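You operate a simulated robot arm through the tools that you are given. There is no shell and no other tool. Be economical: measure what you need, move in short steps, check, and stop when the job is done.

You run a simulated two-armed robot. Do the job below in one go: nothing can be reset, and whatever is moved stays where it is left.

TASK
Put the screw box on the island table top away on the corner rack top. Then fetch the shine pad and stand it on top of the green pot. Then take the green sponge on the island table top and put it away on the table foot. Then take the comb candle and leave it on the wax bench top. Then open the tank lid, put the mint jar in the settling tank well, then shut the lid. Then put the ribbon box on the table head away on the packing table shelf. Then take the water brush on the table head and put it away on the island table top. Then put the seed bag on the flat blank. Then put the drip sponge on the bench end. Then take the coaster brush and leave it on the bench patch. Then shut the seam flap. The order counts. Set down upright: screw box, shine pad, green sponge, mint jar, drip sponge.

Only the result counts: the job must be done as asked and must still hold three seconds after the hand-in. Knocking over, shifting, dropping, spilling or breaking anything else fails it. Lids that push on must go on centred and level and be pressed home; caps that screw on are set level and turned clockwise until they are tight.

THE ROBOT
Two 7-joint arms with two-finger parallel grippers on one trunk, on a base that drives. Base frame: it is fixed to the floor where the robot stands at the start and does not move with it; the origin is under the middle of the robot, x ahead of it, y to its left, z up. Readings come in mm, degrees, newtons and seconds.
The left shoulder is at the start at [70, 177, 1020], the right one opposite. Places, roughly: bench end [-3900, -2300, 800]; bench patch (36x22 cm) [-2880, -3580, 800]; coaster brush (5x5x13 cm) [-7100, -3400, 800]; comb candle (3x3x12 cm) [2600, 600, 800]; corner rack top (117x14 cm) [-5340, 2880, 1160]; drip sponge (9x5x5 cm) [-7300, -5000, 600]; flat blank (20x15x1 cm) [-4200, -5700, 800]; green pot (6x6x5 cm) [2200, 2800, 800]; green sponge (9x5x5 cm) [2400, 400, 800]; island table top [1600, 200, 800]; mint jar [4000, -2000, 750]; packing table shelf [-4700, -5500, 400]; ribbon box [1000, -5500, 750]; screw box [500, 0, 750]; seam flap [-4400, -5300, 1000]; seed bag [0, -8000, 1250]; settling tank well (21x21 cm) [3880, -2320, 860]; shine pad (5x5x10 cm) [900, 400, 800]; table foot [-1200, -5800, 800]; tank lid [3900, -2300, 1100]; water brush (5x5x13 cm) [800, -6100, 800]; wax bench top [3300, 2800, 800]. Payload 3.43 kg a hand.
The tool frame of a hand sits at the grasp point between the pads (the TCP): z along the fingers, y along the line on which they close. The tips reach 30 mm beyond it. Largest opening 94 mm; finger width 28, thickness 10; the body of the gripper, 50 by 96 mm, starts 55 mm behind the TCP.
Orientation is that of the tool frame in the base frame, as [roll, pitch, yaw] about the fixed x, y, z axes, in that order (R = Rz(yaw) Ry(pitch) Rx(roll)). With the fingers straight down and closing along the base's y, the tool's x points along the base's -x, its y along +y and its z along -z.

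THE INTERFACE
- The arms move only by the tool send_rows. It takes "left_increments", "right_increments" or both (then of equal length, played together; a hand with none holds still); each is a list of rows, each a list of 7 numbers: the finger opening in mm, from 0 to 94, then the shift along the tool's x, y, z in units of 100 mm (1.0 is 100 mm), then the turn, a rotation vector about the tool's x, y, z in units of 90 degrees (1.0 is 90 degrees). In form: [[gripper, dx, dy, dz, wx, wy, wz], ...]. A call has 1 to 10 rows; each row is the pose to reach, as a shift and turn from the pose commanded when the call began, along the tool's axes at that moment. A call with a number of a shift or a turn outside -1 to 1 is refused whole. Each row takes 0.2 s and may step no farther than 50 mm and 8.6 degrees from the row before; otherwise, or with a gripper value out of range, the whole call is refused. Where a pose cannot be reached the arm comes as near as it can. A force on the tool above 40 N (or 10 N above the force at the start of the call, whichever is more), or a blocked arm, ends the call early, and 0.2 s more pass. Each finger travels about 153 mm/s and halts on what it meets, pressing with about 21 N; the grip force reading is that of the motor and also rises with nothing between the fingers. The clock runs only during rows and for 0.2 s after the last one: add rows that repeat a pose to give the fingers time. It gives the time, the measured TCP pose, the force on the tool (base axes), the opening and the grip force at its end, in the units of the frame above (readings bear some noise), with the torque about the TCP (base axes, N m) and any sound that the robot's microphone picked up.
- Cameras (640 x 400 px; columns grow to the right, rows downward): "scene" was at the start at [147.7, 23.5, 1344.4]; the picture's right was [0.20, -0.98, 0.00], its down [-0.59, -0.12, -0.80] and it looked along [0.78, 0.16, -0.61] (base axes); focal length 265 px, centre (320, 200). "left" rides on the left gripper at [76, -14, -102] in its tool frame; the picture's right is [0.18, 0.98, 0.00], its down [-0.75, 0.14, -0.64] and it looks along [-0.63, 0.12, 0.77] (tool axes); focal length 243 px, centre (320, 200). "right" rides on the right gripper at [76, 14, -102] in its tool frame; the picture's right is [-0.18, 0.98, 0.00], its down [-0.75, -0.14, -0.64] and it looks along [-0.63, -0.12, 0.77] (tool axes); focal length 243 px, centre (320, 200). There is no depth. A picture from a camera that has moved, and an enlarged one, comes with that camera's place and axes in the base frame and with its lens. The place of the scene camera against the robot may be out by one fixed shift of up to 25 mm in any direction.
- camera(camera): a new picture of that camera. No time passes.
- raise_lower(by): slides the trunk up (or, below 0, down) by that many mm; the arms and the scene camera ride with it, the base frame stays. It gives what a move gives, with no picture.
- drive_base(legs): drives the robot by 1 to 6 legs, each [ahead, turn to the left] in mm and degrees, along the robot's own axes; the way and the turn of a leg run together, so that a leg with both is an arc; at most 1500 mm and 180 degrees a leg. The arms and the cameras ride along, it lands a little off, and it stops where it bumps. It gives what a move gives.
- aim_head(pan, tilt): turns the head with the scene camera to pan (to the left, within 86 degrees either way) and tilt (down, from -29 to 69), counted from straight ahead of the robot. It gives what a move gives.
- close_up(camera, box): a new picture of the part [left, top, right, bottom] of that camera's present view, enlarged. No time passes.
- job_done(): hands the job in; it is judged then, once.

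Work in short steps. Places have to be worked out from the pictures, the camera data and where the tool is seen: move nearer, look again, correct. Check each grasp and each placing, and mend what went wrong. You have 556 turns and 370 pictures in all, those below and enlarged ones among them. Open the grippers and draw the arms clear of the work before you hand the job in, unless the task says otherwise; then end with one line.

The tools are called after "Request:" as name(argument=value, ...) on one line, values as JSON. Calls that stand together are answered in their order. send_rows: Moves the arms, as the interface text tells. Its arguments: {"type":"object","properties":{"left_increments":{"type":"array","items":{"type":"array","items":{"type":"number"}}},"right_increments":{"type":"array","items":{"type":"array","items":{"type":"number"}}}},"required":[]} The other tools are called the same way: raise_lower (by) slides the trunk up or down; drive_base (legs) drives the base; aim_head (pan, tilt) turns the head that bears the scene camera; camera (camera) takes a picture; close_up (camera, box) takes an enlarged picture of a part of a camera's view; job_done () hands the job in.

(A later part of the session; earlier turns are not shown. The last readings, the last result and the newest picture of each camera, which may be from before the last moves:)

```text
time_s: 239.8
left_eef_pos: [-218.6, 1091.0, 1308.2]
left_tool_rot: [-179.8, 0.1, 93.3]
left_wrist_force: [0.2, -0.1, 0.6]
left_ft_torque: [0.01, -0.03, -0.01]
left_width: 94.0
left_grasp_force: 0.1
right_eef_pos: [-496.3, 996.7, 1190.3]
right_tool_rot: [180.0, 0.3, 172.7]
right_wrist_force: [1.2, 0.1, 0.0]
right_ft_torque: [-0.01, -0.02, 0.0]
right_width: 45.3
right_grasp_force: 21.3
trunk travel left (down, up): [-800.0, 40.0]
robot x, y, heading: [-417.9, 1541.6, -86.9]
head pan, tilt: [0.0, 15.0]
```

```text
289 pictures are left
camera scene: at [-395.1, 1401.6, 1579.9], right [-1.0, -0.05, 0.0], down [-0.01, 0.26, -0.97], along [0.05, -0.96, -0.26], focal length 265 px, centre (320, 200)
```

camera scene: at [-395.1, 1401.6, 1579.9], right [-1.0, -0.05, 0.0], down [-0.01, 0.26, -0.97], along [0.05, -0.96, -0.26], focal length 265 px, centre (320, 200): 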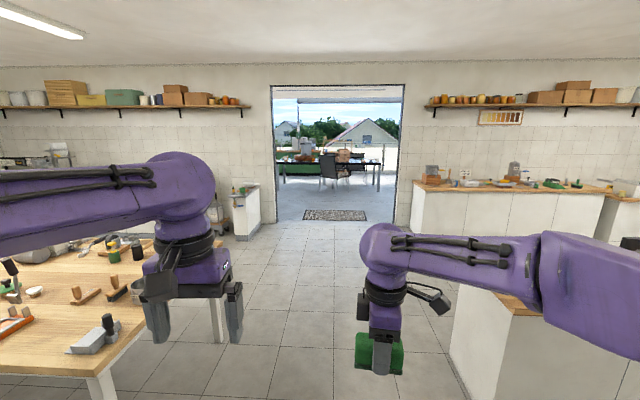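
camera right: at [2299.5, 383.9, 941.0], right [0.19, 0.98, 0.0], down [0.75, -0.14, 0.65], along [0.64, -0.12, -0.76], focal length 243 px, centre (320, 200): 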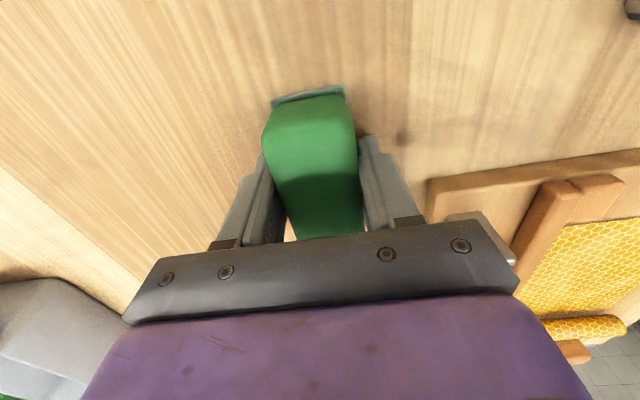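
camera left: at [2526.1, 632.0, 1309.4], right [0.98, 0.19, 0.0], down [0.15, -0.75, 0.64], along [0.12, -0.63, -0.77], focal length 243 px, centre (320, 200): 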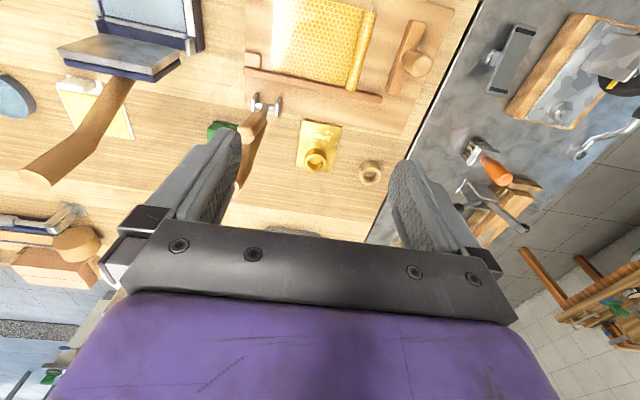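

Door is centred near x≈−500. Driving through onto the terrace.

Request:
drive_base(legs=[[0, -4], [1500, 0], [1500, 0], [1500, 0], [600, 0]])

Request:
camera(camera="scene")

```text
time_s: 264.8
left_eef_pos: [-399.7, -4033.3, 1308.8]
left_tool_rot: [-179.8, 0.3, 88.9]
left_wrist_force: [0.1, 0.7, 0.5]
left_ft_torque: [0.0, -0.02, 0.0]
left_width: 94.1
left_grasp_force: 0.1
right_eef_pos: [-682.9, -4105.5, 1191.9]
right_tool_rot: [-179.9, 0.5, 168.2]
right_wrist_force: [0.0, 0.2, 0.0]
right_ft_torque: [-0.01, -0.02, -0.01]
right_width: 45.4
right_grasp_force: 21.0
trunk travel left (down, up): [-800.0, 40.0]
robot x, y, heading: [-561.3, -3573.9, -91.4]
head pan, tilt: [0.0, 15.0]
```

```text
288 pictures are left
camera scene: at [-551.4, -3708.7, 1580.1], right [-1.0, 0.02, 0.0], down [0.01, 0.26, -0.97], along [-0.02, -0.97, -0.26], focal length 265 px, centre (320, 200)
```

scene: 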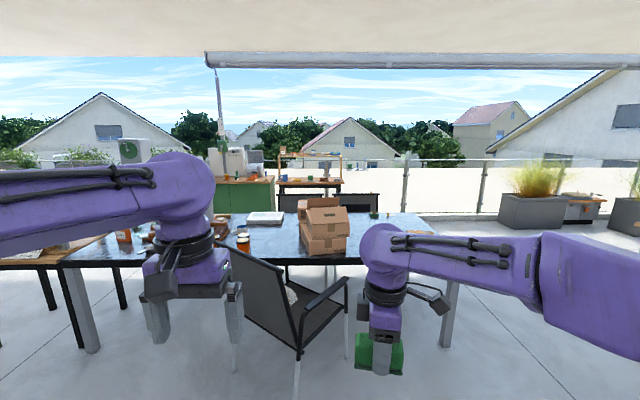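

The table's near-west corner is around (−1360, −5390). I'll go round to the west end; first glance to the right for obstacles.

Request:
aim_head(pan=-50, tilt=20)

Request:
camera(camera="scene")

```text
time_s: 266.0
left_eef_pos: [-399.0, -4035.0, 1308.6]
left_tool_rot: [-179.7, 0.2, 88.9]
left_wrist_force: [0.2, -1.0, 1.0]
left_ft_torque: [0.0, 0.0, -0.01]
left_width: 94.1
left_grasp_force: 0.1
right_eef_pos: [-683.4, -4106.5, 1189.9]
right_tool_rot: [180.0, 0.4, 168.3]
right_wrist_force: [-0.2, 0.2, -0.4]
right_ft_torque: [-0.01, 0.02, 0.01]
right_width: 45.8
right_grasp_force: 21.1
trunk travel left (down, up): [-800.0, 40.0]
robot x, y, heading: [-559.8, -3574.6, -91.6]
head pan, tilt: [-50.0, 20.0]
```

```text
287 pictures are left
camera scene: at [-621.9, -3674.6, 1571.9], right [-0.63, 0.78, 0.0], down [0.27, 0.21, -0.94], along [-0.73, -0.59, -0.34], focal length 265 px, centre (320, 200)
```

scene: 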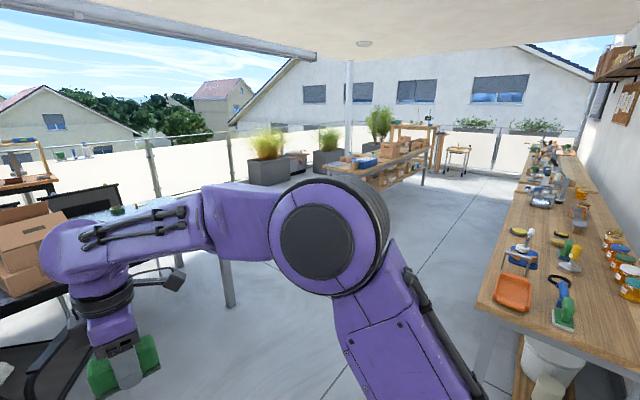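

Clear floor west of the table. Driving round to the foot end.

Request:
drive_base(legs=[[0, -46], [1550, 0], [0, 47], [1200, 0], [0, 90]])

Request:
aim_head(pan=0, tilt=40)

Request:
camera(camera="scene")

```text
refused: 1550 is not a number from -1500 to 1500
```

```text
time_s: 267.2
left_eef_pos: [-399.8, -4034.9, 1308.8]
left_tool_rot: [-179.7, 0.1, 88.9]
left_wrist_force: [0.2, 0.2, 0.1]
left_ft_torque: [-0.01, -0.03, -0.03]
left_width: 94.1
left_grasp_force: 0.0
right_eef_pos: [-682.7, -4107.3, 1190.8]
right_tool_rot: [-180.0, 0.3, 168.2]
right_wrist_force: [0.3, -0.5, -0.5]
right_ft_torque: [-0.02, 0.01, 0.01]
right_width: 45.5
right_grasp_force: 20.9
trunk travel left (down, up): [-800.0, 40.0]
robot x, y, heading: [-556.9, -3571.5, -91.2]
head pan, tilt: [0.0, 40.0]
```

```text
286 pictures are left
camera scene: at [-551.3, -3701.6, 1540.4], right [-1.0, 0.02, 0.0], down [0.02, 0.64, -0.77], along [-0.02, -0.77, -0.64], focal length 265 px, centre (320, 200)
```

scene: 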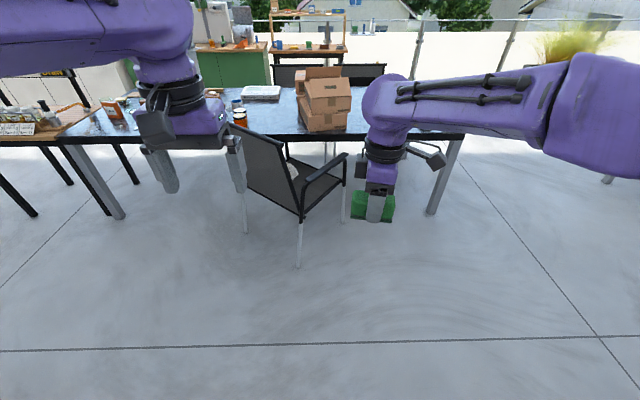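

Redoing the drive with legal leg lengths; the west end is nearer x≈−1590, so I'll aim for (−2000, −5800).

Request:
drive_base(legs=[[0, -52], [1400, 0], [400, 0], [0, 53], [1150, 0], [0, 90]])

Request:
camera(camera="scene")

```text
time_s: 290.2
left_eef_pos: [-1551.8, -5685.6, 1307.6]
left_tool_rot: [-179.8, 0.1, 178.0]
left_wrist_force: [0.4, 0.4, 0.3]
left_ft_torque: [-0.01, -0.01, 0.0]
left_width: 94.0
left_grasp_force: 0.1
right_eef_pos: [-1481.5, -5970.2, 1191.4]
right_tool_rot: [179.9, 0.4, -102.4]
right_wrist_force: [0.3, 0.3, -0.1]
right_ft_torque: [-0.02, 0.01, -0.03]
right_width: 45.2
right_grasp_force: 21.4
trunk travel left (down, up): [-800.0, 40.0]
robot x, y, heading: [-2016.3, -5841.1, -2.5]
head pan, tilt: [0.0, 40.0]
```

```text
285 pictures are left
camera scene: at [-1867.2, -5839.2, 1540.4], right [-0.04, -1.0, 0.0], down [-0.64, 0.02, -0.77], along [0.77, -0.03, -0.64], focal length 265 px, centre (320, 200)
```

scene: 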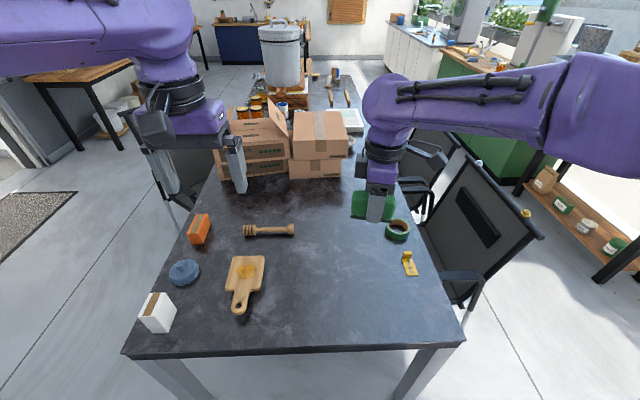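

The table foot is at the near end, with free space around (−1330, −5880). I'll drive 150 mm closer and bring the sponge over it.

Request:
drive_base(legs=[[150, 2]])

Request:
send_rows(right_increments=[[5, -0.3, 0.05, 0.2, 0, 0, 0], [5, -0.6, 0.1, 0.5, 0, 0, 0], [5, -0.93, 0.2, 0.8, 0, 0, 0], [5, -0.93, 0.2, 1.0, 0, 0, 0]])

Request:
send_rows(right_increments=[[5, 0, 0, 0.4, 0, 0, 0], [5, 0, 0, 0.8, 0, 0, 0], [5, 0, 0, 1.0, 0, 0, 0]])

Request:
camera(camera="scene")

Request:
camera(camera="right")

```text
time_s: 291.6
left_eef_pos: [-1409.0, -5673.1, 1308.5]
left_tool_rot: [-179.8, 0.3, 179.9]
left_wrist_force: [-1.5, -0.1, 0.5]
left_ft_torque: [0.0, -0.03, -0.02]
left_width: 94.1
left_grasp_force: 0.1
right_eef_pos: [-1331.7, -5954.9, 1191.4]
right_tool_rot: [-179.8, 0.5, -100.6]
right_wrist_force: [-0.1, -0.5, 0.0]
right_ft_torque: [0.0, 0.01, -0.01]
right_width: 45.5
right_grasp_force: 21.5
trunk travel left (down, up): [-800.0, 40.0]
robot x, y, heading: [-1861.4, -5845.5, -0.2]
head pan, tilt: [0.0, 40.0]
```

```text
time_s: 292.6
left_eef_pos: [-1406.2, -5673.9, 1308.8]
left_tool_rot: [-179.8, 0.2, 180.0]
left_wrist_force: [-0.3, -0.2, 0.4]
left_ft_torque: [-0.01, -0.01, 0.03]
left_width: 93.9
left_grasp_force: 0.0
right_eef_pos: [-1331.0, -5861.3, 1091.2]
right_tool_rot: [180.0, 0.4, -100.7]
right_wrist_force: [1.1, -0.2, -0.7]
right_ft_torque: [-0.02, -0.01, 0.0]
right_width: 45.3
right_grasp_force: 20.7
trunk travel left (down, up): [-800.0, 40.0]
robot x, y, heading: [-1865.3, -5842.1, -0.6]
head pan, tilt: [0.0, 40.0]
```

```text
time_s: 293.4
left_eef_pos: [-1406.4, -5673.1, 1308.2]
left_tool_rot: [-179.8, 0.2, 179.9]
left_wrist_force: [0.4, 0.6, 0.3]
left_ft_torque: [0.01, 0.03, 0.02]
left_width: 94.2
left_grasp_force: 0.1
right_eef_pos: [-1331.3, -5859.4, 992.0]
right_tool_rot: [-179.9, 0.5, -100.7]
right_wrist_force: [0.0, 0.0, -1.0]
right_ft_torque: [-0.01, -0.02, -0.06]
right_width: 45.5
right_grasp_force: 21.0
trunk travel left (down, up): [-800.0, 40.0]
robot x, y, heading: [-1867.2, -5845.6, -0.5]
head pan, tilt: [0.0, 40.0]
```

```text
284 pictures are left
camera scene: at [-1717.8, -5837.8, 1540.5], right [-0.01, -1.0, 0.0], down [-0.64, 0.0, -0.77], along [0.77, 0.0, -0.64], focal length 265 px, centre (320, 200)
```

scene: 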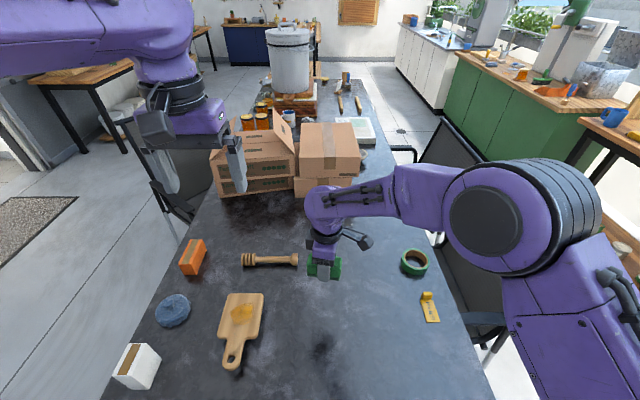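

```text
283 pictures are left
camera right: at [-1359.3, -5932.2, 1094.9], right [-0.93, 0.36, 0.0], down [0.28, 0.71, 0.65], along [0.24, 0.6, -0.76], focal length 243 px, centre (320, 200)
```

right: 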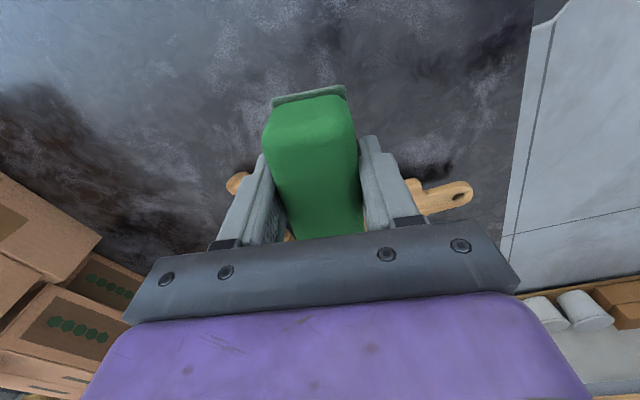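

Spot below is free. Lowering in small steps until contact.

Request:
send_rows(right_increments=[[5, 0, 0, 0.3, 0, 0, 0], [5, 0, 0, 0.6, 0, 0, 0], [5, 0, 0, 0.9, 0, 0, 0], [5, 0, 0, 1.0, 0, 0, 0]])

Request:
send_rows(right_increments=[[5, 0, 0, 0.1, 0, 0, 0], [5, 0, 0, 0.2, 0, 0, 0], [5, 0, 0, 0.28, 0, 0, 0], [5, 0, 0, 0.36, 0, 0, 0], [5, 0, 0, 0.42, 0, 0, 0], [5, 0, 0, 0.48, 0, 0, 0], [5, 0, 0, 0.54, 0, 0, 0]])

Request:
camera(camera="scene")

```text
time_s: 294.4
left_eef_pos: [-1406.3, -5674.5, 1308.4]
left_tool_rot: [-179.8, 0.2, 179.9]
left_wrist_force: [-0.6, -0.7, -0.2]
left_ft_torque: [0.02, 0.0, 0.01]
left_width: 94.0
left_grasp_force: 0.1
right_eef_pos: [-1330.1, -5858.2, 888.6]
right_tool_rot: [180.0, 0.2, -100.7]
right_wrist_force: [-0.4, 0.7, 0.0]
right_ft_torque: [0.02, 0.0, -0.02]
right_width: 45.4
right_grasp_force: 20.9
trunk travel left (down, up): [-800.0, 40.0]
robot x, y, heading: [-1866.4, -5840.2, -0.5]
head pan, tilt: [0.0, 40.0]
```

```text
time_s: 296.0
left_eef_pos: [-1406.0, -5673.5, 1308.0]
left_tool_rot: [-179.8, 0.2, 179.9]
left_wrist_force: [0.5, 0.5, 0.2]
left_ft_torque: [0.02, -0.01, 0.04]
left_width: 94.0
left_grasp_force: 0.1
right_eef_pos: [-1331.0, -5856.5, 836.0]
right_tool_rot: [180.0, 0.3, -100.7]
right_wrist_force: [1.2, 0.5, -0.9]
right_ft_torque: [0.01, 0.01, -0.03]
right_width: 45.4
right_grasp_force: 20.9
trunk travel left (down, up): [-800.0, 40.0]
robot x, y, heading: [-1861.5, -5842.8, -0.3]
head pan, tilt: [0.0, 40.0]
```

```text
282 pictures are left
camera scene: at [-1717.2, -5837.6, 1540.4], right [-0.01, -1.0, 0.0], down [-0.64, 0.0, -0.77], along [0.77, 0.0, -0.64], focal length 265 px, centre (320, 200)
```

scene: 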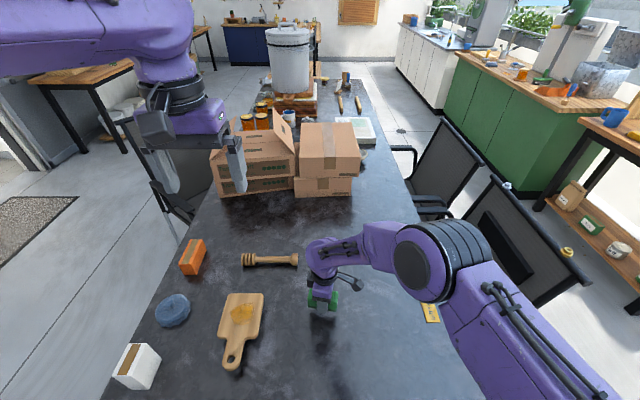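

Not yet touching at TCP 836; continuing slowly.

Request:
send_rows(right_increments=[[5, 0, 0, 0.05, 0, 0, 0], [5, 0, 0, 0.1, 0, 0, 0], [5, 0, 0, 0.15, 0, 0, 0], [5, 0, 0, 0.2, 0, 0, 0], [5, 0, 0, 0.25, 0, 0, 0], [5, 0, 0, 0.3, 0, 0, 0], [5, 0, 0, 0.35, 0, 0, 0], [5, 0, 0, 0.4, 0, 0, 0], [5, 0, 0, 0.45, 0, 0, 0], [5, 0, 0, 0.5, 0, 0, 0]])

Request:
close_up(camera="scene", box=[260, 230, 400, 340])

```text
time_s: 298.2
left_eef_pos: [-1407.2, -5673.0, 1308.7]
left_tool_rot: [-179.8, 0.1, 179.9]
left_wrist_force: [-0.1, 0.2, 0.8]
left_ft_torque: [0.03, -0.02, 0.0]
left_width: 93.7
left_grasp_force: 0.0
right_eef_pos: [-1330.6, -5857.4, 788.2]
right_tool_rot: [-179.7, 0.4, -100.7]
right_wrist_force: [-0.7, -0.4, 5.0]
right_ft_torque: [0.08, 0.07, 0.01]
right_width: 45.6
right_grasp_force: 20.7
trunk travel left (down, up): [-800.0, 40.0]
robot x, y, heading: [-1866.9, -5841.9, -0.5]
head pan, tilt: [0.0, 40.0]
```

```text
3.64 times, centred on (330, 285) of scene
camera zoom: at [-1719.1, -5837.9, 1540.7], right [-0.01, -1.0, 0.0], down [-0.64, 0.0, -0.77], along [0.77, 0.0, -0.64], focal length 964 px, centre (284, -109)
```

zoom: 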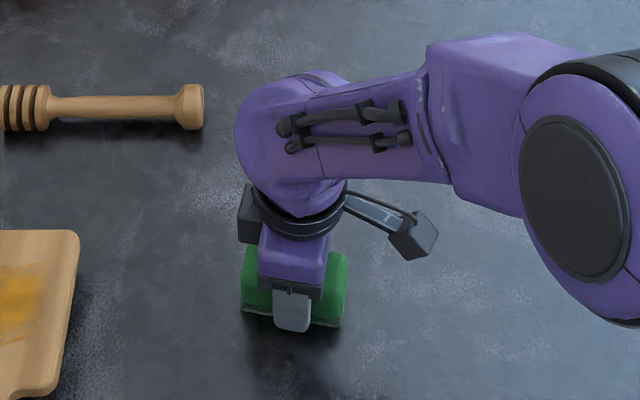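

Contact at 788 (5 N). Releasing and rising.

Request:
send_rows(right_increments=[[55, 0, 0, 0, 0, 0, 0], [75, 0, 0, 0, 0, 0, 0], [90, 0, 0, 0, 0, 0, 0], [90, 0, 0, -0.1, 0, 0, 0], [90, 0, 0, -0.3, 0, 0, 0], [90, 0, 0, -0.6, 0, 0, 0], [90, 0, 0, -0.9, 0, 0, 0]])

Request:
send_rows(right_increments=[[90, 0, 0, -0.4, 0, 0, 0], [90, 0, 0, -0.8, 0, 0, 0], [90, 0, 0, -1.0, 0, 0, 0]])

Request:
send_rows(right_increments=[[90, 0, 0, -0.4, 0, 0, 0], [90, 0, 0, -0.8, 0, 0, 0], [90, 0, 0, -1.0, 0, 0, 0]])

Request:
camera(camera="scene")

```text
time_s: 299.8
left_eef_pos: [-1406.9, -5674.8, 1309.1]
left_tool_rot: [-179.9, 0.2, 179.9]
left_wrist_force: [0.6, -0.1, -0.6]
left_ft_torque: [0.02, 0.0, -0.01]
left_width: 94.1
left_grasp_force: 0.0
right_eef_pos: [-1331.7, -5858.3, 879.5]
right_tool_rot: [-179.9, 0.5, -100.7]
right_wrist_force: [1.2, -0.2, 0.2]
right_ft_torque: [0.02, 0.02, -0.01]
right_width: 90.0
right_grasp_force: 0.2
trunk travel left (down, up): [-800.0, 40.0]
robot x, y, heading: [-1863.9, -5840.5, -0.2]
head pan, tilt: [0.0, 40.0]
```

```text
time_s: 300.6
left_eef_pos: [-1406.1, -5673.9, 1307.5]
left_tool_rot: [-179.8, 0.2, 179.9]
left_wrist_force: [0.6, 0.1, -0.3]
left_ft_torque: [-0.04, -0.02, 0.02]
left_width: 93.9
left_grasp_force: 0.1
right_eef_pos: [-1330.7, -5859.1, 979.0]
right_tool_rot: [179.9, 0.3, -100.7]
right_wrist_force: [0.3, -0.2, -0.6]
right_ft_torque: [0.0, -0.03, 0.0]
right_width: 89.9
right_grasp_force: 0.0
trunk travel left (down, up): [-800.0, 40.0]
robot x, y, heading: [-1863.7, -5841.1, -0.3]
head pan, tilt: [0.0, 40.0]
```

```text
time_s: 301.4
left_eef_pos: [-1406.1, -5674.5, 1307.3]
left_tool_rot: [-179.8, 0.2, 179.8]
left_wrist_force: [0.0, -0.2, 0.1]
left_ft_torque: [0.04, -0.01, 0.01]
left_width: 94.0
left_grasp_force: 0.0
right_eef_pos: [-1330.3, -5860.1, 1077.2]
right_tool_rot: [179.9, 0.3, -100.7]
right_wrist_force: [0.3, -0.6, 0.0]
right_ft_torque: [-0.04, 0.02, 0.03]
right_width: 90.1
right_grasp_force: 0.0
trunk travel left (down, up): [-800.0, 40.0]
robot x, y, heading: [-1862.1, -5845.1, -0.5]
head pan, tilt: [0.0, 40.0]
```

```text
280 pictures are left
camera scene: at [-1717.2, -5837.8, 1540.3], right [-0.01, -1.0, 0.0], down [-0.64, 0.0, -0.77], along [0.77, 0.0, -0.64], focal length 265 px, centre (320, 200)
```

scene: 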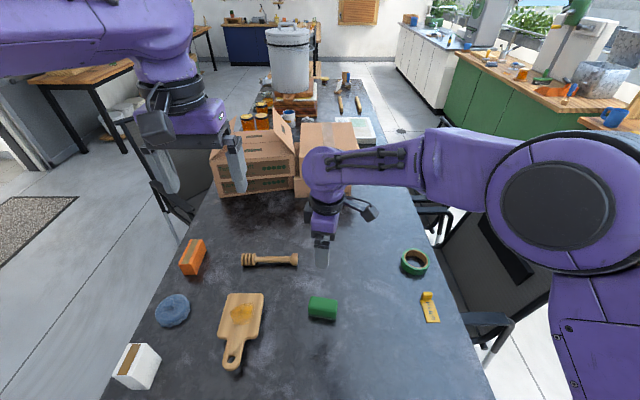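

The sponge stands on the table foot. Driving back to the workshop for the candle.

Request:
drive_base(legs=[[-140, 0], [0, 90], [1200, 0], [0, -53], [1400, 0], [400, 0]])

Request:
aim_head(pan=0, tilt=15)

```text
time_s: 323.2
left_eef_pos: [-249.5, -3171.7, 1309.1]
left_tool_rot: [-179.8, 0.2, -144.4]
left_wrist_force: [0.5, 0.2, 0.2]
left_ft_torque: [-0.03, 0.0, 0.01]
left_width: 94.2
left_grasp_force: 0.0
right_eef_pos: [-80.2, -3279.0, 1077.6]
right_tool_rot: [-179.9, 0.4, -65.0]
right_wrist_force: [0.2, 0.5, -0.7]
right_ft_torque: [-0.01, -0.02, -0.02]
right_width: 90.2
right_grasp_force: 0.1
trunk travel left (down, up): [-800.0, 40.0]
robot x, y, heading: [-524.2, -3574.7, 35.5]
head pan, tilt: [0.0, 40.0]
```

```text
time_s: 324.1
left_eef_pos: [-248.0, -3169.9, 1308.4]
left_tool_rot: [-179.8, 0.2, -144.4]
left_wrist_force: [-1.2, -0.1, 0.5]
left_ft_torque: [0.0, -0.01, -0.01]
left_width: 94.0
left_grasp_force: 0.2
right_eef_pos: [-79.8, -3277.7, 1077.3]
right_tool_rot: [180.0, 0.3, -65.1]
right_wrist_force: [-0.6, -0.5, -0.5]
right_ft_torque: [-0.01, 0.01, -0.02]
right_width: 90.0
right_grasp_force: 0.0
trunk travel left (down, up): [-800.0, 40.0]
robot x, y, heading: [-521.9, -3576.7, 35.2]
head pan, tilt: [0.0, 15.0]
```

On track. North through the door, then east along the aisle.

Request:
drive_base(legs=[[0, 54.8], [1500, 0], [1500, 0], [1500, 0], [600, 0]])

Request:
drive_base(legs=[[0, -90], [1500, 0], [1450, 0], [0, -90]])

Request:
aim_head(pan=0, tilt=35)

Request:
camera(camera="scene")

```text
time_s: 350.7
left_eef_pos: [-569.3, 1919.3, 1309.4]
left_tool_rot: [-179.8, 0.2, -90.0]
left_wrist_force: [1.1, -0.3, 0.0]
left_ft_torque: [0.01, 0.01, 0.01]
left_width: 94.4
left_grasp_force: 0.0
right_eef_pos: [-383.6, 1996.6, 1076.5]
right_tool_rot: [-180.0, 0.5, -10.7]
right_wrist_force: [0.3, 0.9, -0.7]
right_ft_torque: [0.0, -0.01, 0.03]
right_width: 90.1
right_grasp_force: 0.0
trunk travel left (down, up): [-800.0, 40.0]
robot x, y, heading: [-400.4, 1463.2, 89.6]
head pan, tilt: [0.0, 15.0]
```

```text
time_s: 372.4
left_eef_pos: [2707.4, 1207.5, 1308.1]
left_tool_rot: [-179.7, 0.2, 93.4]
left_wrist_force: [0.3, 1.0, 0.1]
left_ft_torque: [0.0, -0.02, -0.01]
left_width: 94.1
left_grasp_force: 0.1
right_eef_pos: [2525.9, 1120.8, 1078.9]
right_tool_rot: [179.9, 0.3, 172.8]
right_wrist_force: [-0.4, 0.6, -0.5]
right_ft_torque: [0.0, -0.05, 0.01]
right_width: 90.1
right_grasp_force: 0.2
trunk travel left (down, up): [-800.0, 40.0]
robot x, y, heading: [2508.9, 1655.3, -86.8]
head pan, tilt: [0.0, 15.0]
```

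```text
time_s: 373.2
left_eef_pos: [2707.5, 1206.0, 1309.7]
left_tool_rot: [-179.8, 0.2, 93.3]
left_wrist_force: [0.5, -0.3, -0.1]
left_ft_torque: [-0.04, 0.0, -0.01]
left_width: 93.8
left_grasp_force: 0.0
right_eef_pos: [2526.4, 1120.1, 1077.1]
right_tool_rot: [180.0, 0.5, 172.8]
right_wrist_force: [0.2, 0.1, -0.8]
right_ft_torque: [-0.01, -0.03, -0.03]
right_width: 90.1
right_grasp_force: 0.0
trunk travel left (down, up): [-800.0, 40.0]
robot x, y, heading: [2511.7, 1653.7, -87.1]
head pan, tilt: [0.0, 35.0]
```

```text
279 pictures are left
camera scene: at [2530.4, 1522.4, 1548.0], right [-1.0, -0.06, 0.0], down [-0.03, 0.57, -0.82], along [0.05, -0.82, -0.57], focal length 265 px, centre (320, 200)
```

scene: 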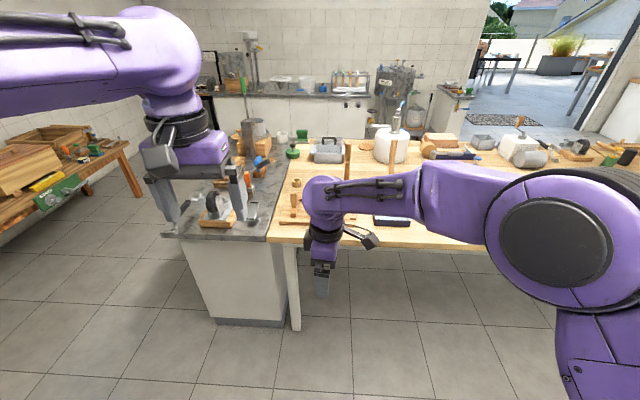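

I'll pull the right hand back and up (away from the fork), then approach so the left hand can take the candle.

Request:
send_rows(right_increments=[[70, 0, 0.3, -0.3, 0, 0, 0], [70, 0, 0.6, -0.6, 0, 0, 0], [70, 0.2, 0.9, -0.9, 0, 0, 0], [70, 0.4, 1.0, -1.0, 0, 0, 0]])

Request:
send_rows(right_increments=[[70, 0.2, 0.3, -0.2, 0, 0, 0], [70, 0.4, 0.6, -0.4, 0, 0, 0], [70, 0.6, 0.9, -0.6, 0, 0, 0]])

Request:
drive_base(legs=[[600, -3]])

Request:
aim_head(pan=10, tilt=50)

Request:
camera(camera="scene")

Request:
camera(camera="left")

```text
time_s: 374.2
left_eef_pos: [2705.6, 1206.8, 1308.9]
left_tool_rot: [-179.9, 0.3, 93.5]
left_wrist_force: [-0.1, -0.4, 0.6]
left_ft_torque: [-0.04, 0.0, -0.02]
left_width: 93.8
left_grasp_force: 0.0
right_eef_pos: [2499.1, 1226.3, 1173.1]
right_tool_rot: [-180.0, 0.5, 172.7]
right_wrist_force: [-0.1, -0.1, 0.2]
right_ft_torque: [-0.02, -0.02, 0.01]
right_width: 70.0
right_grasp_force: 0.1
trunk travel left (down, up): [-800.0, 40.0]
robot x, y, heading: [2513.6, 1653.0, -86.6]
head pan, tilt: [0.0, 35.0]
```

```text
time_s: 375.0
left_eef_pos: [2705.2, 1207.3, 1307.7]
left_tool_rot: [-179.8, 0.2, 93.4]
left_wrist_force: [-0.9, -0.1, 1.3]
left_ft_torque: [-0.01, -0.02, -0.04]
left_width: 94.2
left_grasp_force: 0.0
right_eef_pos: [2452.2, 1321.7, 1231.8]
right_tool_rot: [-179.9, 0.3, 172.8]
right_wrist_force: [0.1, 0.4, -0.2]
right_ft_torque: [0.0, 0.0, -0.04]
right_width: 69.9
right_grasp_force: 0.1
trunk travel left (down, up): [-800.0, 40.0]
robot x, y, heading: [2509.3, 1655.0, -86.9]
head pan, tilt: [0.0, 35.0]
```

```text
time_s: 378.5
left_eef_pos: [2694.1, 578.9, 1309.6]
left_tool_rot: [-179.8, 0.2, 90.0]
left_wrist_force: [0.1, 0.6, -0.4]
left_ft_torque: [0.02, 0.0, 0.0]
left_width: 94.0
left_grasp_force: 0.1
right_eef_pos: [2448.8, 710.8, 1234.0]
right_tool_rot: [-179.9, 0.4, 169.2]
right_wrist_force: [-0.3, 0.3, -0.4]
right_ft_torque: [-0.01, -0.02, -0.03]
right_width: 69.8
right_grasp_force: 0.0
trunk travel left (down, up): [-800.0, 40.0]
robot x, y, heading: [2528.0, 1040.2, -90.4]
head pan, tilt: [0.0, 35.0]
```

```text
time_s: 379.2
left_eef_pos: [2695.3, 578.6, 1309.0]
left_tool_rot: [-179.7, 0.2, 90.0]
left_wrist_force: [0.4, 0.0, 0.0]
left_ft_torque: [0.01, 0.01, 0.02]
left_width: 94.1
left_grasp_force: 0.1
right_eef_pos: [2448.1, 708.6, 1234.0]
right_tool_rot: [179.9, 0.4, 169.3]
right_wrist_force: [0.1, 0.7, -0.6]
right_ft_torque: [-0.02, -0.02, 0.02]
right_width: 70.1
right_grasp_force: 0.0
trunk travel left (down, up): [-800.0, 40.0]
robot x, y, heading: [2528.5, 1037.4, -90.3]
head pan, tilt: [10.0, 50.0]
```

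```text
278 pictures are left
camera scene: at [2551.0, 916.7, 1526.2], right [-0.99, -0.17, 0.0], down [-0.13, 0.76, -0.64], along [0.11, -0.63, -0.77], focal length 265 px, centre (320, 200)
```

scene: 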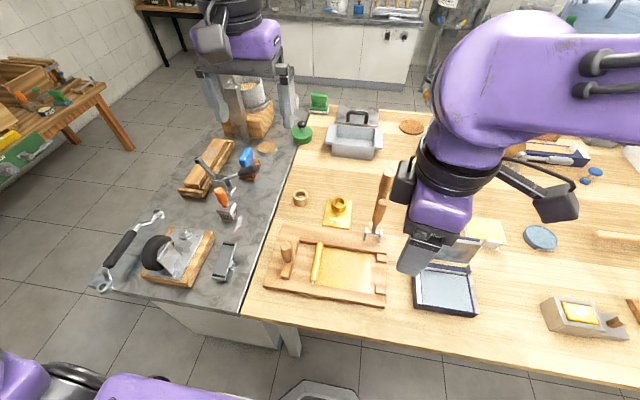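

```text
277 pictures are left
camera left: at [2680.7, 654.1, 1409.8], right [0.98, 0.18, 0.0], down [0.14, -0.75, 0.64], along [0.12, -0.63, -0.77], focal length 243 px, centre (320, 200)
```

left: 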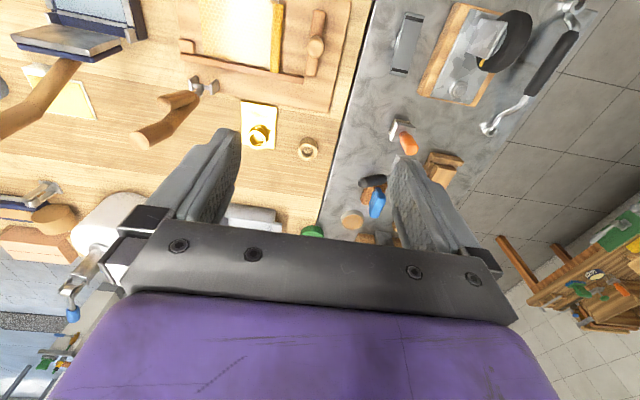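

Candle lies along y at about x≈2608, y 516–632. Bringing the left hand above it, down to ~1060.

Request:
send_rows(left_increments=[[94, 0, -0.3, 0.3, 0, 0, 0], [94, 0, -0.6, 0.6, 0, 0, 0], [94, 0, -0.87, 1.0, 0, 0, 0]])

Request:
send_rows(left_increments=[[94, 0, 0, 0.4, 0, 0, 0], [94, 0, 0, 0.8, 0, 0, 0], [94, 0, 0, 1.0, 0, 0, 0]])

Request:
send_rows(left_increments=[[94, 0, 0, 0.4, 0, 0, 0], [94, 0, 0, 0.8, 0, 0, 0], [94, 0, 0, 1.0, 0, 0, 0]])

Request:
camera(camera="left")

Request:
camera(camera="scene")

```text
time_s: 380.0
left_eef_pos: [2609.5, 579.7, 1207.3]
left_tool_rot: [-179.9, 0.2, 90.0]
left_wrist_force: [0.2, -0.2, -0.3]
left_ft_torque: [0.01, 0.02, 0.03]
left_width: 94.2
left_grasp_force: 0.0
right_eef_pos: [2447.4, 708.0, 1232.5]
right_tool_rot: [-179.9, 0.4, 169.3]
right_wrist_force: [0.3, -0.3, 0.3]
right_ft_torque: [0.01, -0.05, -0.02]
right_width: 70.1
right_grasp_force: 0.0
trunk travel left (down, up): [-800.0, 40.0]
robot x, y, heading: [2528.4, 1039.5, -90.2]
head pan, tilt: [10.0, 50.0]
```

```text
time_s: 380.8
left_eef_pos: [2608.2, 579.4, 1109.5]
left_tool_rot: [-179.7, 0.2, 90.0]
left_wrist_force: [-0.4, -1.2, 0.8]
left_ft_torque: [0.02, 0.02, 0.02]
left_width: 94.1
left_grasp_force: 0.0
right_eef_pos: [2449.1, 709.2, 1231.3]
right_tool_rot: [-180.0, 0.3, 169.3]
right_wrist_force: [-1.0, 0.1, 1.3]
right_ft_torque: [0.05, 0.01, -0.02]
right_width: 70.0
right_grasp_force: 0.0
trunk travel left (down, up): [-800.0, 40.0]
robot x, y, heading: [2527.8, 1035.7, -90.4]
head pan, tilt: [10.0, 50.0]
```

```text
time_s: 381.6
left_eef_pos: [2608.1, 579.4, 1009.6]
left_tool_rot: [-179.7, 0.2, 90.1]
left_wrist_force: [-0.2, -0.4, -0.4]
left_ft_torque: [0.01, 0.0, -0.01]
left_width: 94.1
left_grasp_force: 0.0
right_eef_pos: [2447.5, 709.5, 1234.7]
right_tool_rot: [-179.9, 0.5, 169.3]
right_wrist_force: [0.7, -0.1, 0.4]
right_ft_torque: [-0.02, -0.02, 0.01]
right_width: 69.9
right_grasp_force: 0.0
trunk travel left (down, up): [-800.0, 40.0]
robot x, y, heading: [2525.7, 1036.9, -90.1]
head pan, tilt: [10.0, 50.0]
```

```text
276 pictures are left
camera left: at [2593.4, 656.1, 1110.9], right [0.98, 0.18, 0.0], down [0.14, -0.75, 0.64], along [0.11, -0.63, -0.76], focal length 243 px, centre (320, 200)
```

left: 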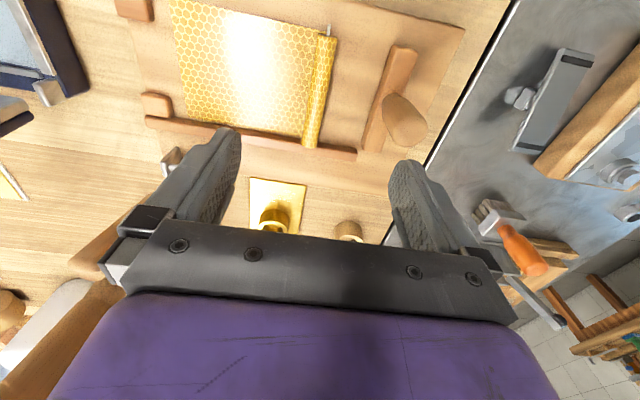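

```text
275 pictures are left
camera scene: at [2551.0, 917.2, 1526.3], right [-0.99, -0.17, 0.0], down [-0.13, 0.76, -0.64], along [0.11, -0.63, -0.77], focal length 265 px, centre (320, 200)
```

scene: 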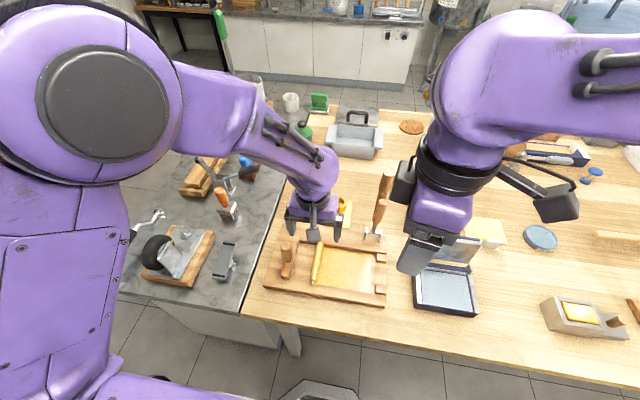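

Candle at x≈2604, y 510–626. Lower with fingers at 70 mm to ~900, then look.

Request:
send_rows(left_increments=[[70, -0.06, -0.04, 0.3, 0, 0, 0], [70, -0.11, -0.04, 0.7, 0, 0, 0], [70, -0.11, -0.04, 1.0, 0, 0, 0], [70, -0.11, -0.04, 1.0, 0, 0, 0]])

Request:
camera(camera="left")

Request:
close_up(camera="scene", box=[240, 200, 420, 320])

```text
time_s: 382.6
left_eef_pos: [2603.3, 567.6, 908.2]
left_tool_rot: [-179.8, 0.2, 90.0]
left_wrist_force: [0.4, 0.3, 0.5]
left_ft_torque: [0.01, -0.01, -0.01]
left_width: 69.8
left_grasp_force: 0.1
right_eef_pos: [2449.1, 709.6, 1233.0]
right_tool_rot: [-179.9, 0.3, 169.3]
right_wrist_force: [0.6, 0.3, 0.4]
right_ft_torque: [0.01, 0.04, 0.01]
right_width: 70.0
right_grasp_force: 0.0
trunk travel left (down, up): [-800.0, 40.0]
robot x, y, heading: [2526.5, 1037.9, -90.4]
head pan, tilt: [10.0, 50.0]
```

```text
274 pictures are left
camera left: at [2589.8, 643.2, 1009.8], right [0.98, 0.18, 0.0], down [0.14, -0.75, 0.64], along [0.12, -0.63, -0.76], focal length 243 px, centre (320, 200)
```

left: 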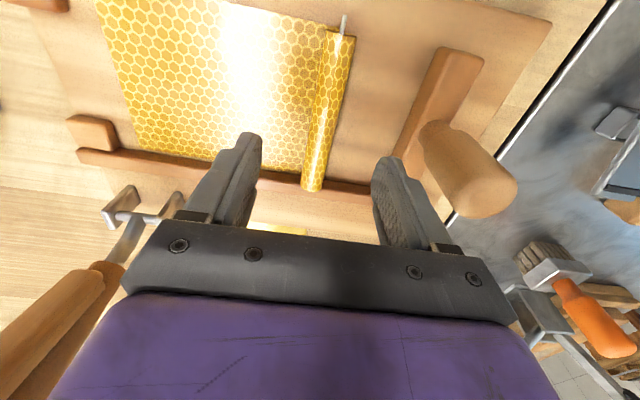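

```text
3.33 times, centred on (330, 260) of scene
camera zoom: at [2550.9, 917.7, 1526.3], right [-0.99, -0.17, 0.0], down [-0.13, 0.76, -0.64], along [0.11, -0.63, -0.77], focal length 883 px, centre (287, 0)
```

zoom: 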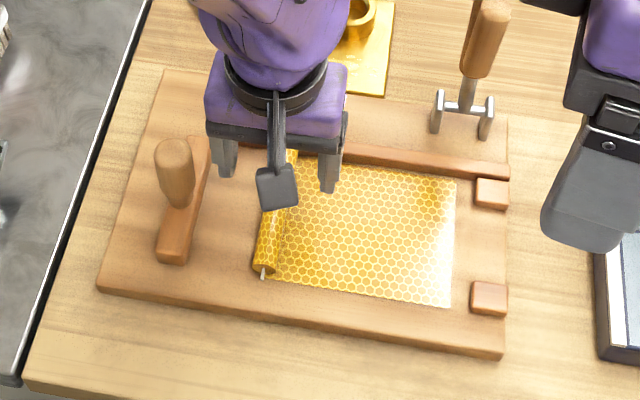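

Centred. Descend to TCP ≈848 and close.

Request:
send_rows(left_increments=[[70, 0, 0.03, 0.25, 0, 0, 0], [70, 0, 0.03, 0.45, 0, 0, 0], [70, 0, 0.03, 0.55, 0, 0, 0], [70, 0, 0.03, 0.6, 0, 0, 0], [40, 0, 0.03, 0.6, 0, 0, 0], [5, 0, 0.03, 0.6, 0, 0, 0], [5, 0, 0.03, 0.6, 0, 0, 0], [5, 0, 0.03, 0.6, 0, 0, 0]])

Request:
camera(camera="left")

```text
time_s: 384.4
left_eef_pos: [2604.4, 564.9, 850.1]
left_tool_rot: [-179.7, 0.4, 90.0]
left_wrist_force: [0.5, -3.1, 16.7]
left_ft_torque: [0.15, -0.35, 0.07]
left_width: 28.3
left_grasp_force: 21.7
right_eef_pos: [2448.5, 710.1, 1233.3]
right_tool_rot: [-179.9, 0.4, 169.3]
right_wrist_force: [-0.3, -0.8, 0.5]
right_ft_torque: [0.01, 0.01, -0.03]
right_width: 70.1
right_grasp_force: 0.0
trunk travel left (down, up): [-800.0, 40.0]
robot x, y, heading: [2527.0, 1037.3, -90.3]
head pan, tilt: [10.0, 50.0]
```

```text
272 pictures are left
camera left: at [2591.3, 641.3, 951.5], right [0.98, 0.18, -0.01], down [0.14, -0.75, 0.65], along [0.11, -0.64, -0.76], focal length 243 px, centre (320, 200)
```

left: 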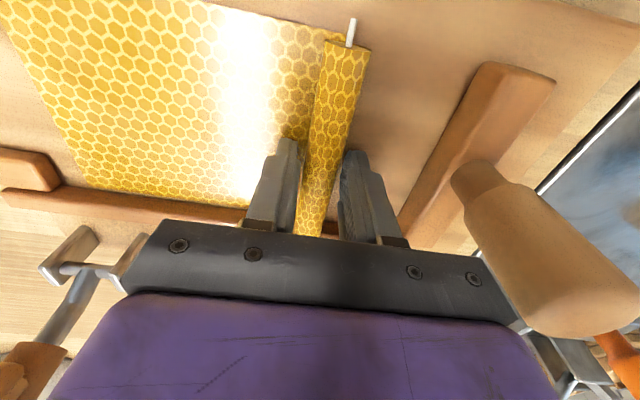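

Gripped at 28.3 mm. Lifting and checking.

Request:
send_rows(left_increments=[[5, 0, 0, -0.1, 0, 0, 0], [5, 0, 0, -0.25, 0, 0, 0], [5, 0, 0, -0.5, 0, 0, 0], [5, 0, 0, -0.8, 0, 0, 0], [5, 0, 0, -1.0, 0, 0, 0]])

Request:
camera(camera="left")

```text
time_s: 385.6
left_eef_pos: [2606.3, 566.3, 950.0]
left_tool_rot: [-179.8, 0.2, 90.0]
left_wrist_force: [0.0, -0.2, 0.1]
left_ft_torque: [-0.03, 0.02, 0.01]
left_width: 28.2
left_grasp_force: 21.1
right_eef_pos: [2447.9, 709.5, 1233.1]
right_tool_rot: [-179.9, 0.4, 169.3]
right_wrist_force: [0.5, 0.1, 0.2]
right_ft_torque: [0.03, 0.01, 0.03]
right_width: 70.0
right_grasp_force: 0.0
trunk travel left (down, up): [-800.0, 40.0]
robot x, y, heading: [2525.4, 1036.1, -90.4]
head pan, tilt: [10.0, 50.0]
```

```text
271 pictures are left
camera left: at [2592.4, 641.8, 1050.6], right [0.98, 0.18, 0.0], down [0.14, -0.75, 0.64], along [0.12, -0.63, -0.77], focal length 243 px, centre (320, 200)
```

left: 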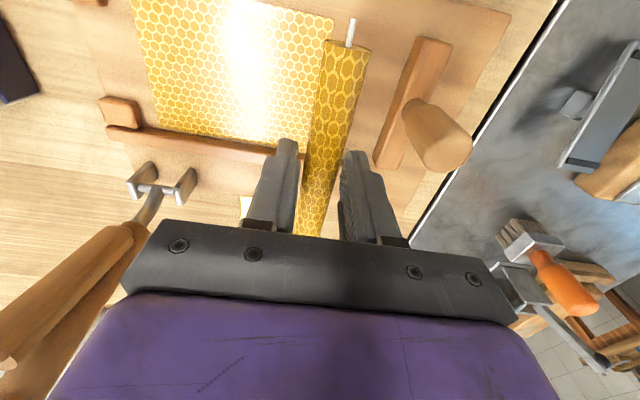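

Held level. Raise it further and drive toward the wax bench near x≈3250.

Request:
send_rows(left_increments=[[5, 0, 0, -0.4, 0, 0, 0], [5, 0, 0, -0.8, 0, 0, 0], [5, 0, 0, -1.0, 0, 0, 0]])

Request:
send_rows(left_increments=[[5, 0, 0, -0.4, 0, 0, 0], [5, 0, 0, -0.8, 0, 0, 0], [5, 0.2, 0, -1.0, 0, 0, 0]])

Request:
send_rows(left_increments=[[5, 0.2, 0, -0.3, 0, 0, 0], [5, 0.4, 0, -0.6, 0, 0, 0], [5, 0.6, 0, -0.8, 0, 0, 0]])

Request:
drive_base(legs=[[-500, 0], [0, 117], [790, 0], [0, 63]])

Request:
aim_head(pan=0, tilt=30)

Request:
camera(camera="scene")

```text
time_s: 386.4
left_eef_pos: [2608.0, 563.9, 1048.5]
left_tool_rot: [-179.8, 0.2, 89.8]
left_wrist_force: [0.2, -0.5, 0.4]
left_ft_torque: [-0.01, 0.03, 0.02]
left_width: 28.3
left_grasp_force: 21.1
right_eef_pos: [2449.3, 708.9, 1233.2]
right_tool_rot: [179.9, 0.3, 169.4]
right_wrist_force: [-0.9, 0.2, -0.2]
right_ft_torque: [0.0, 0.03, -0.02]
right_width: 69.9
right_grasp_force: 0.1
trunk travel left (down, up): [-800.0, 40.0]
robot x, y, heading: [2525.1, 1034.8, -90.4]
head pan, tilt: [10.0, 50.0]
```

```text
time_s: 387.2
left_eef_pos: [2607.1, 584.2, 1148.6]
left_tool_rot: [-179.9, 0.3, 90.0]
left_wrist_force: [-0.7, 0.4, 0.1]
left_ft_torque: [-0.02, -0.04, 0.02]
left_width: 28.1
left_grasp_force: 21.1
right_eef_pos: [2449.0, 710.9, 1233.4]
right_tool_rot: [-179.9, 0.4, 169.3]
right_wrist_force: [-0.3, 0.1, -0.6]
right_ft_torque: [0.04, -0.02, -0.02]
right_width: 70.0
right_grasp_force: 0.0
trunk travel left (down, up): [-800.0, 40.0]
robot x, y, heading: [2528.6, 1034.8, -90.2]
head pan, tilt: [10.0, 50.0]
```

```text
time_s: 388.0
left_eef_pos: [2609.2, 646.8, 1229.6]
left_tool_rot: [-179.7, 0.2, 90.0]
left_wrist_force: [0.6, 0.1, -0.4]
left_ft_torque: [0.0, 0.01, -0.02]
left_width: 28.3
left_grasp_force: 21.3
right_eef_pos: [2449.6, 710.7, 1233.6]
right_tool_rot: [-179.9, 0.3, 169.2]
right_wrist_force: [-0.5, 0.8, 1.1]
right_ft_torque: [-0.04, 0.02, -0.01]
right_width: 69.9
right_grasp_force: 0.0
trunk travel left (down, up): [-800.0, 40.0]
robot x, y, heading: [2526.4, 1039.7, -90.2]
head pan, tilt: [10.0, 50.0]
```

```text
time_s: 402.5
left_eef_pos: [3191.4, 2279.1, 1230.5]
left_tool_rot: [-179.8, 0.3, -92.9]
left_wrist_force: [-0.2, -0.7, -0.4]
left_ft_torque: [0.04, -0.03, -0.02]
left_width: 27.9
left_grasp_force: 21.2
right_eef_pos: [3345.4, 2207.7, 1232.7]
right_tool_rot: [-179.9, 0.4, -13.4]
right_wrist_force: [0.3, -0.8, -0.2]
right_ft_torque: [-0.01, 0.02, 0.01]
right_width: 70.0
right_grasp_force: 0.1
trunk travel left (down, up): [-800.0, 40.0]
robot x, y, heading: [3251.5, 1881.2, 87.3]
head pan, tilt: [10.0, 50.0]
```

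```text
time_s: 403.3
left_eef_pos: [3190.4, 2278.9, 1228.8]
left_tool_rot: [-179.8, 0.2, -92.8]
left_wrist_force: [0.8, -0.2, 0.7]
left_ft_torque: [0.01, -0.02, -0.02]
left_width: 27.8
left_grasp_force: 20.7
right_eef_pos: [3345.6, 2207.9, 1233.0]
right_tool_rot: [-179.9, 0.3, -13.3]
right_wrist_force: [0.5, 0.6, 0.1]
right_ft_torque: [0.01, -0.02, 0.0]
right_width: 70.0
right_grasp_force: 0.0
trunk travel left (down, up): [-800.0, 40.0]
robot x, y, heading: [3255.1, 1884.4, 86.9]
head pan, tilt: [0.0, 30.0]
```

```text
270 pictures are left
camera scene: at [3272.3, 2029.7, 1555.7], right [1.0, -0.05, 0.0], down [-0.03, -0.5, -0.87], along [0.05, 0.86, -0.5], focal length 265 px, centre (320, 200)
```

scene: 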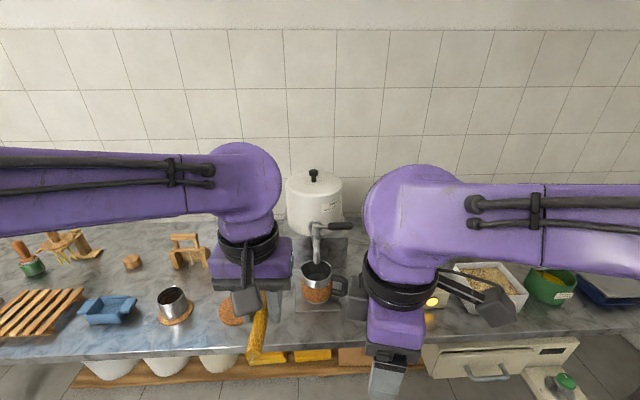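

Free bench area should be left of the cup; checking with the left camera.

Request:
camera(camera="left")

Request:
aim_head(pan=20, tilt=40)

Request:
camera(camera="scene")

```text
269 pictures are left
camera left: at [3199.5, 2201.0, 1331.6], right [-0.99, -0.14, 0.0], down [-0.11, 0.76, 0.64], along [-0.08, 0.64, -0.76], focal length 243 px, centre (320, 200)
```

left: 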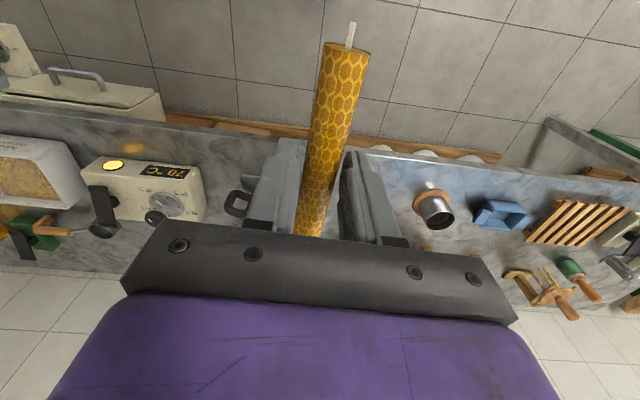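

```text
time_s: 404.1
left_eef_pos: [3190.0, 2278.5, 1229.9]
left_tool_rot: [-179.7, 0.2, -92.8]
left_wrist_force: [-0.1, 0.0, -1.5]
left_ft_torque: [-0.01, -0.02, -0.01]
left_width: 28.1
left_grasp_force: 21.1
right_eef_pos: [3344.3, 2207.6, 1232.3]
right_tool_rot: [-179.9, 0.4, -13.4]
right_wrist_force: [0.2, 0.2, -0.7]
right_ft_torque: [0.02, -0.01, 0.01]
right_width: 70.0
right_grasp_force: 0.1
trunk travel left (down, up): [-800.0, 40.0]
robot x, y, heading: [3250.5, 1882.8, 86.9]
head pan, tilt: [20.0, 40.0]
```

```text
268 pictures are left
camera scene: at [3243.1, 2020.8, 1540.5], right [0.96, 0.29, 0.0], down [0.19, -0.61, -0.77], along [-0.22, 0.73, -0.64], focal length 265 px, centre (320, 200)
```

scene: 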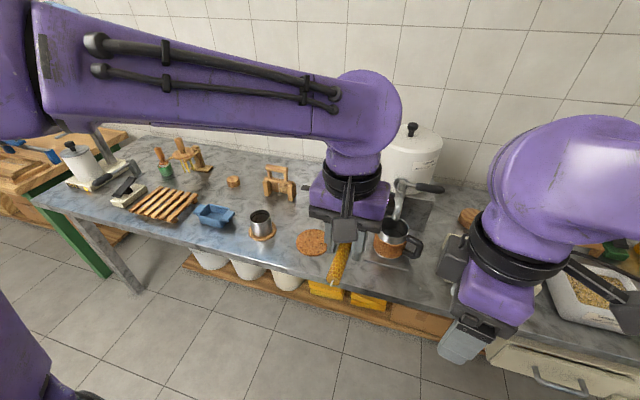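

I need to see the spot around (3080, 2760), hidden behind the gripper. Shifting the hand left 100 and looking again.

Request:
send_rows(left_increments=[[5, 0, 0.4, 0, 0, 0, 0], [5, 0, 0.8, 0, 0, 0, 0], [5, 0, 1.0, 0, 0, 0, 0]])

Request:
camera(camera="scene")

```text
time_s: 404.9
left_eef_pos: [3088.8, 2283.9, 1230.0]
left_tool_rot: [-179.9, 0.2, -92.7]
left_wrist_force: [-0.4, -0.3, -0.5]
left_ft_torque: [0.0, 0.0, 0.01]
left_width: 28.1
left_grasp_force: 20.3
right_eef_pos: [3345.8, 2208.2, 1233.9]
right_tool_rot: [-179.9, 0.4, -13.3]
right_wrist_force: [0.0, 0.1, 0.0]
right_ft_torque: [0.02, -0.02, 0.01]
right_width: 70.0
right_grasp_force: 0.1
trunk travel left (down, up): [-800.0, 40.0]
robot x, y, heading: [3252.4, 1883.6, 87.0]
head pan, tilt: [20.0, 40.0]
```

```text
267 pictures are left
camera scene: at [3243.2, 2020.7, 1540.4], right [0.96, 0.29, 0.0], down [0.19, -0.61, -0.77], along [-0.22, 0.73, -0.64], focal length 265 px, centre (320, 200)
```

scene: 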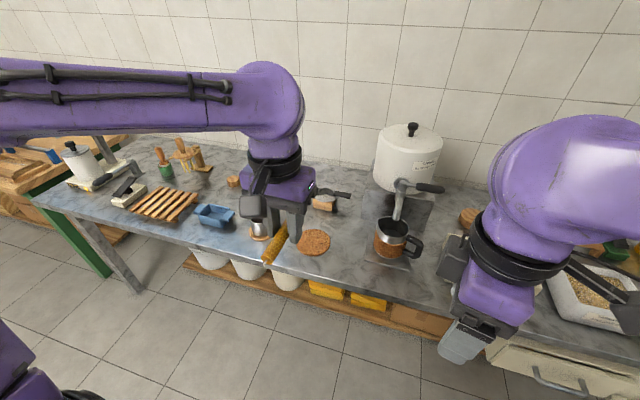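

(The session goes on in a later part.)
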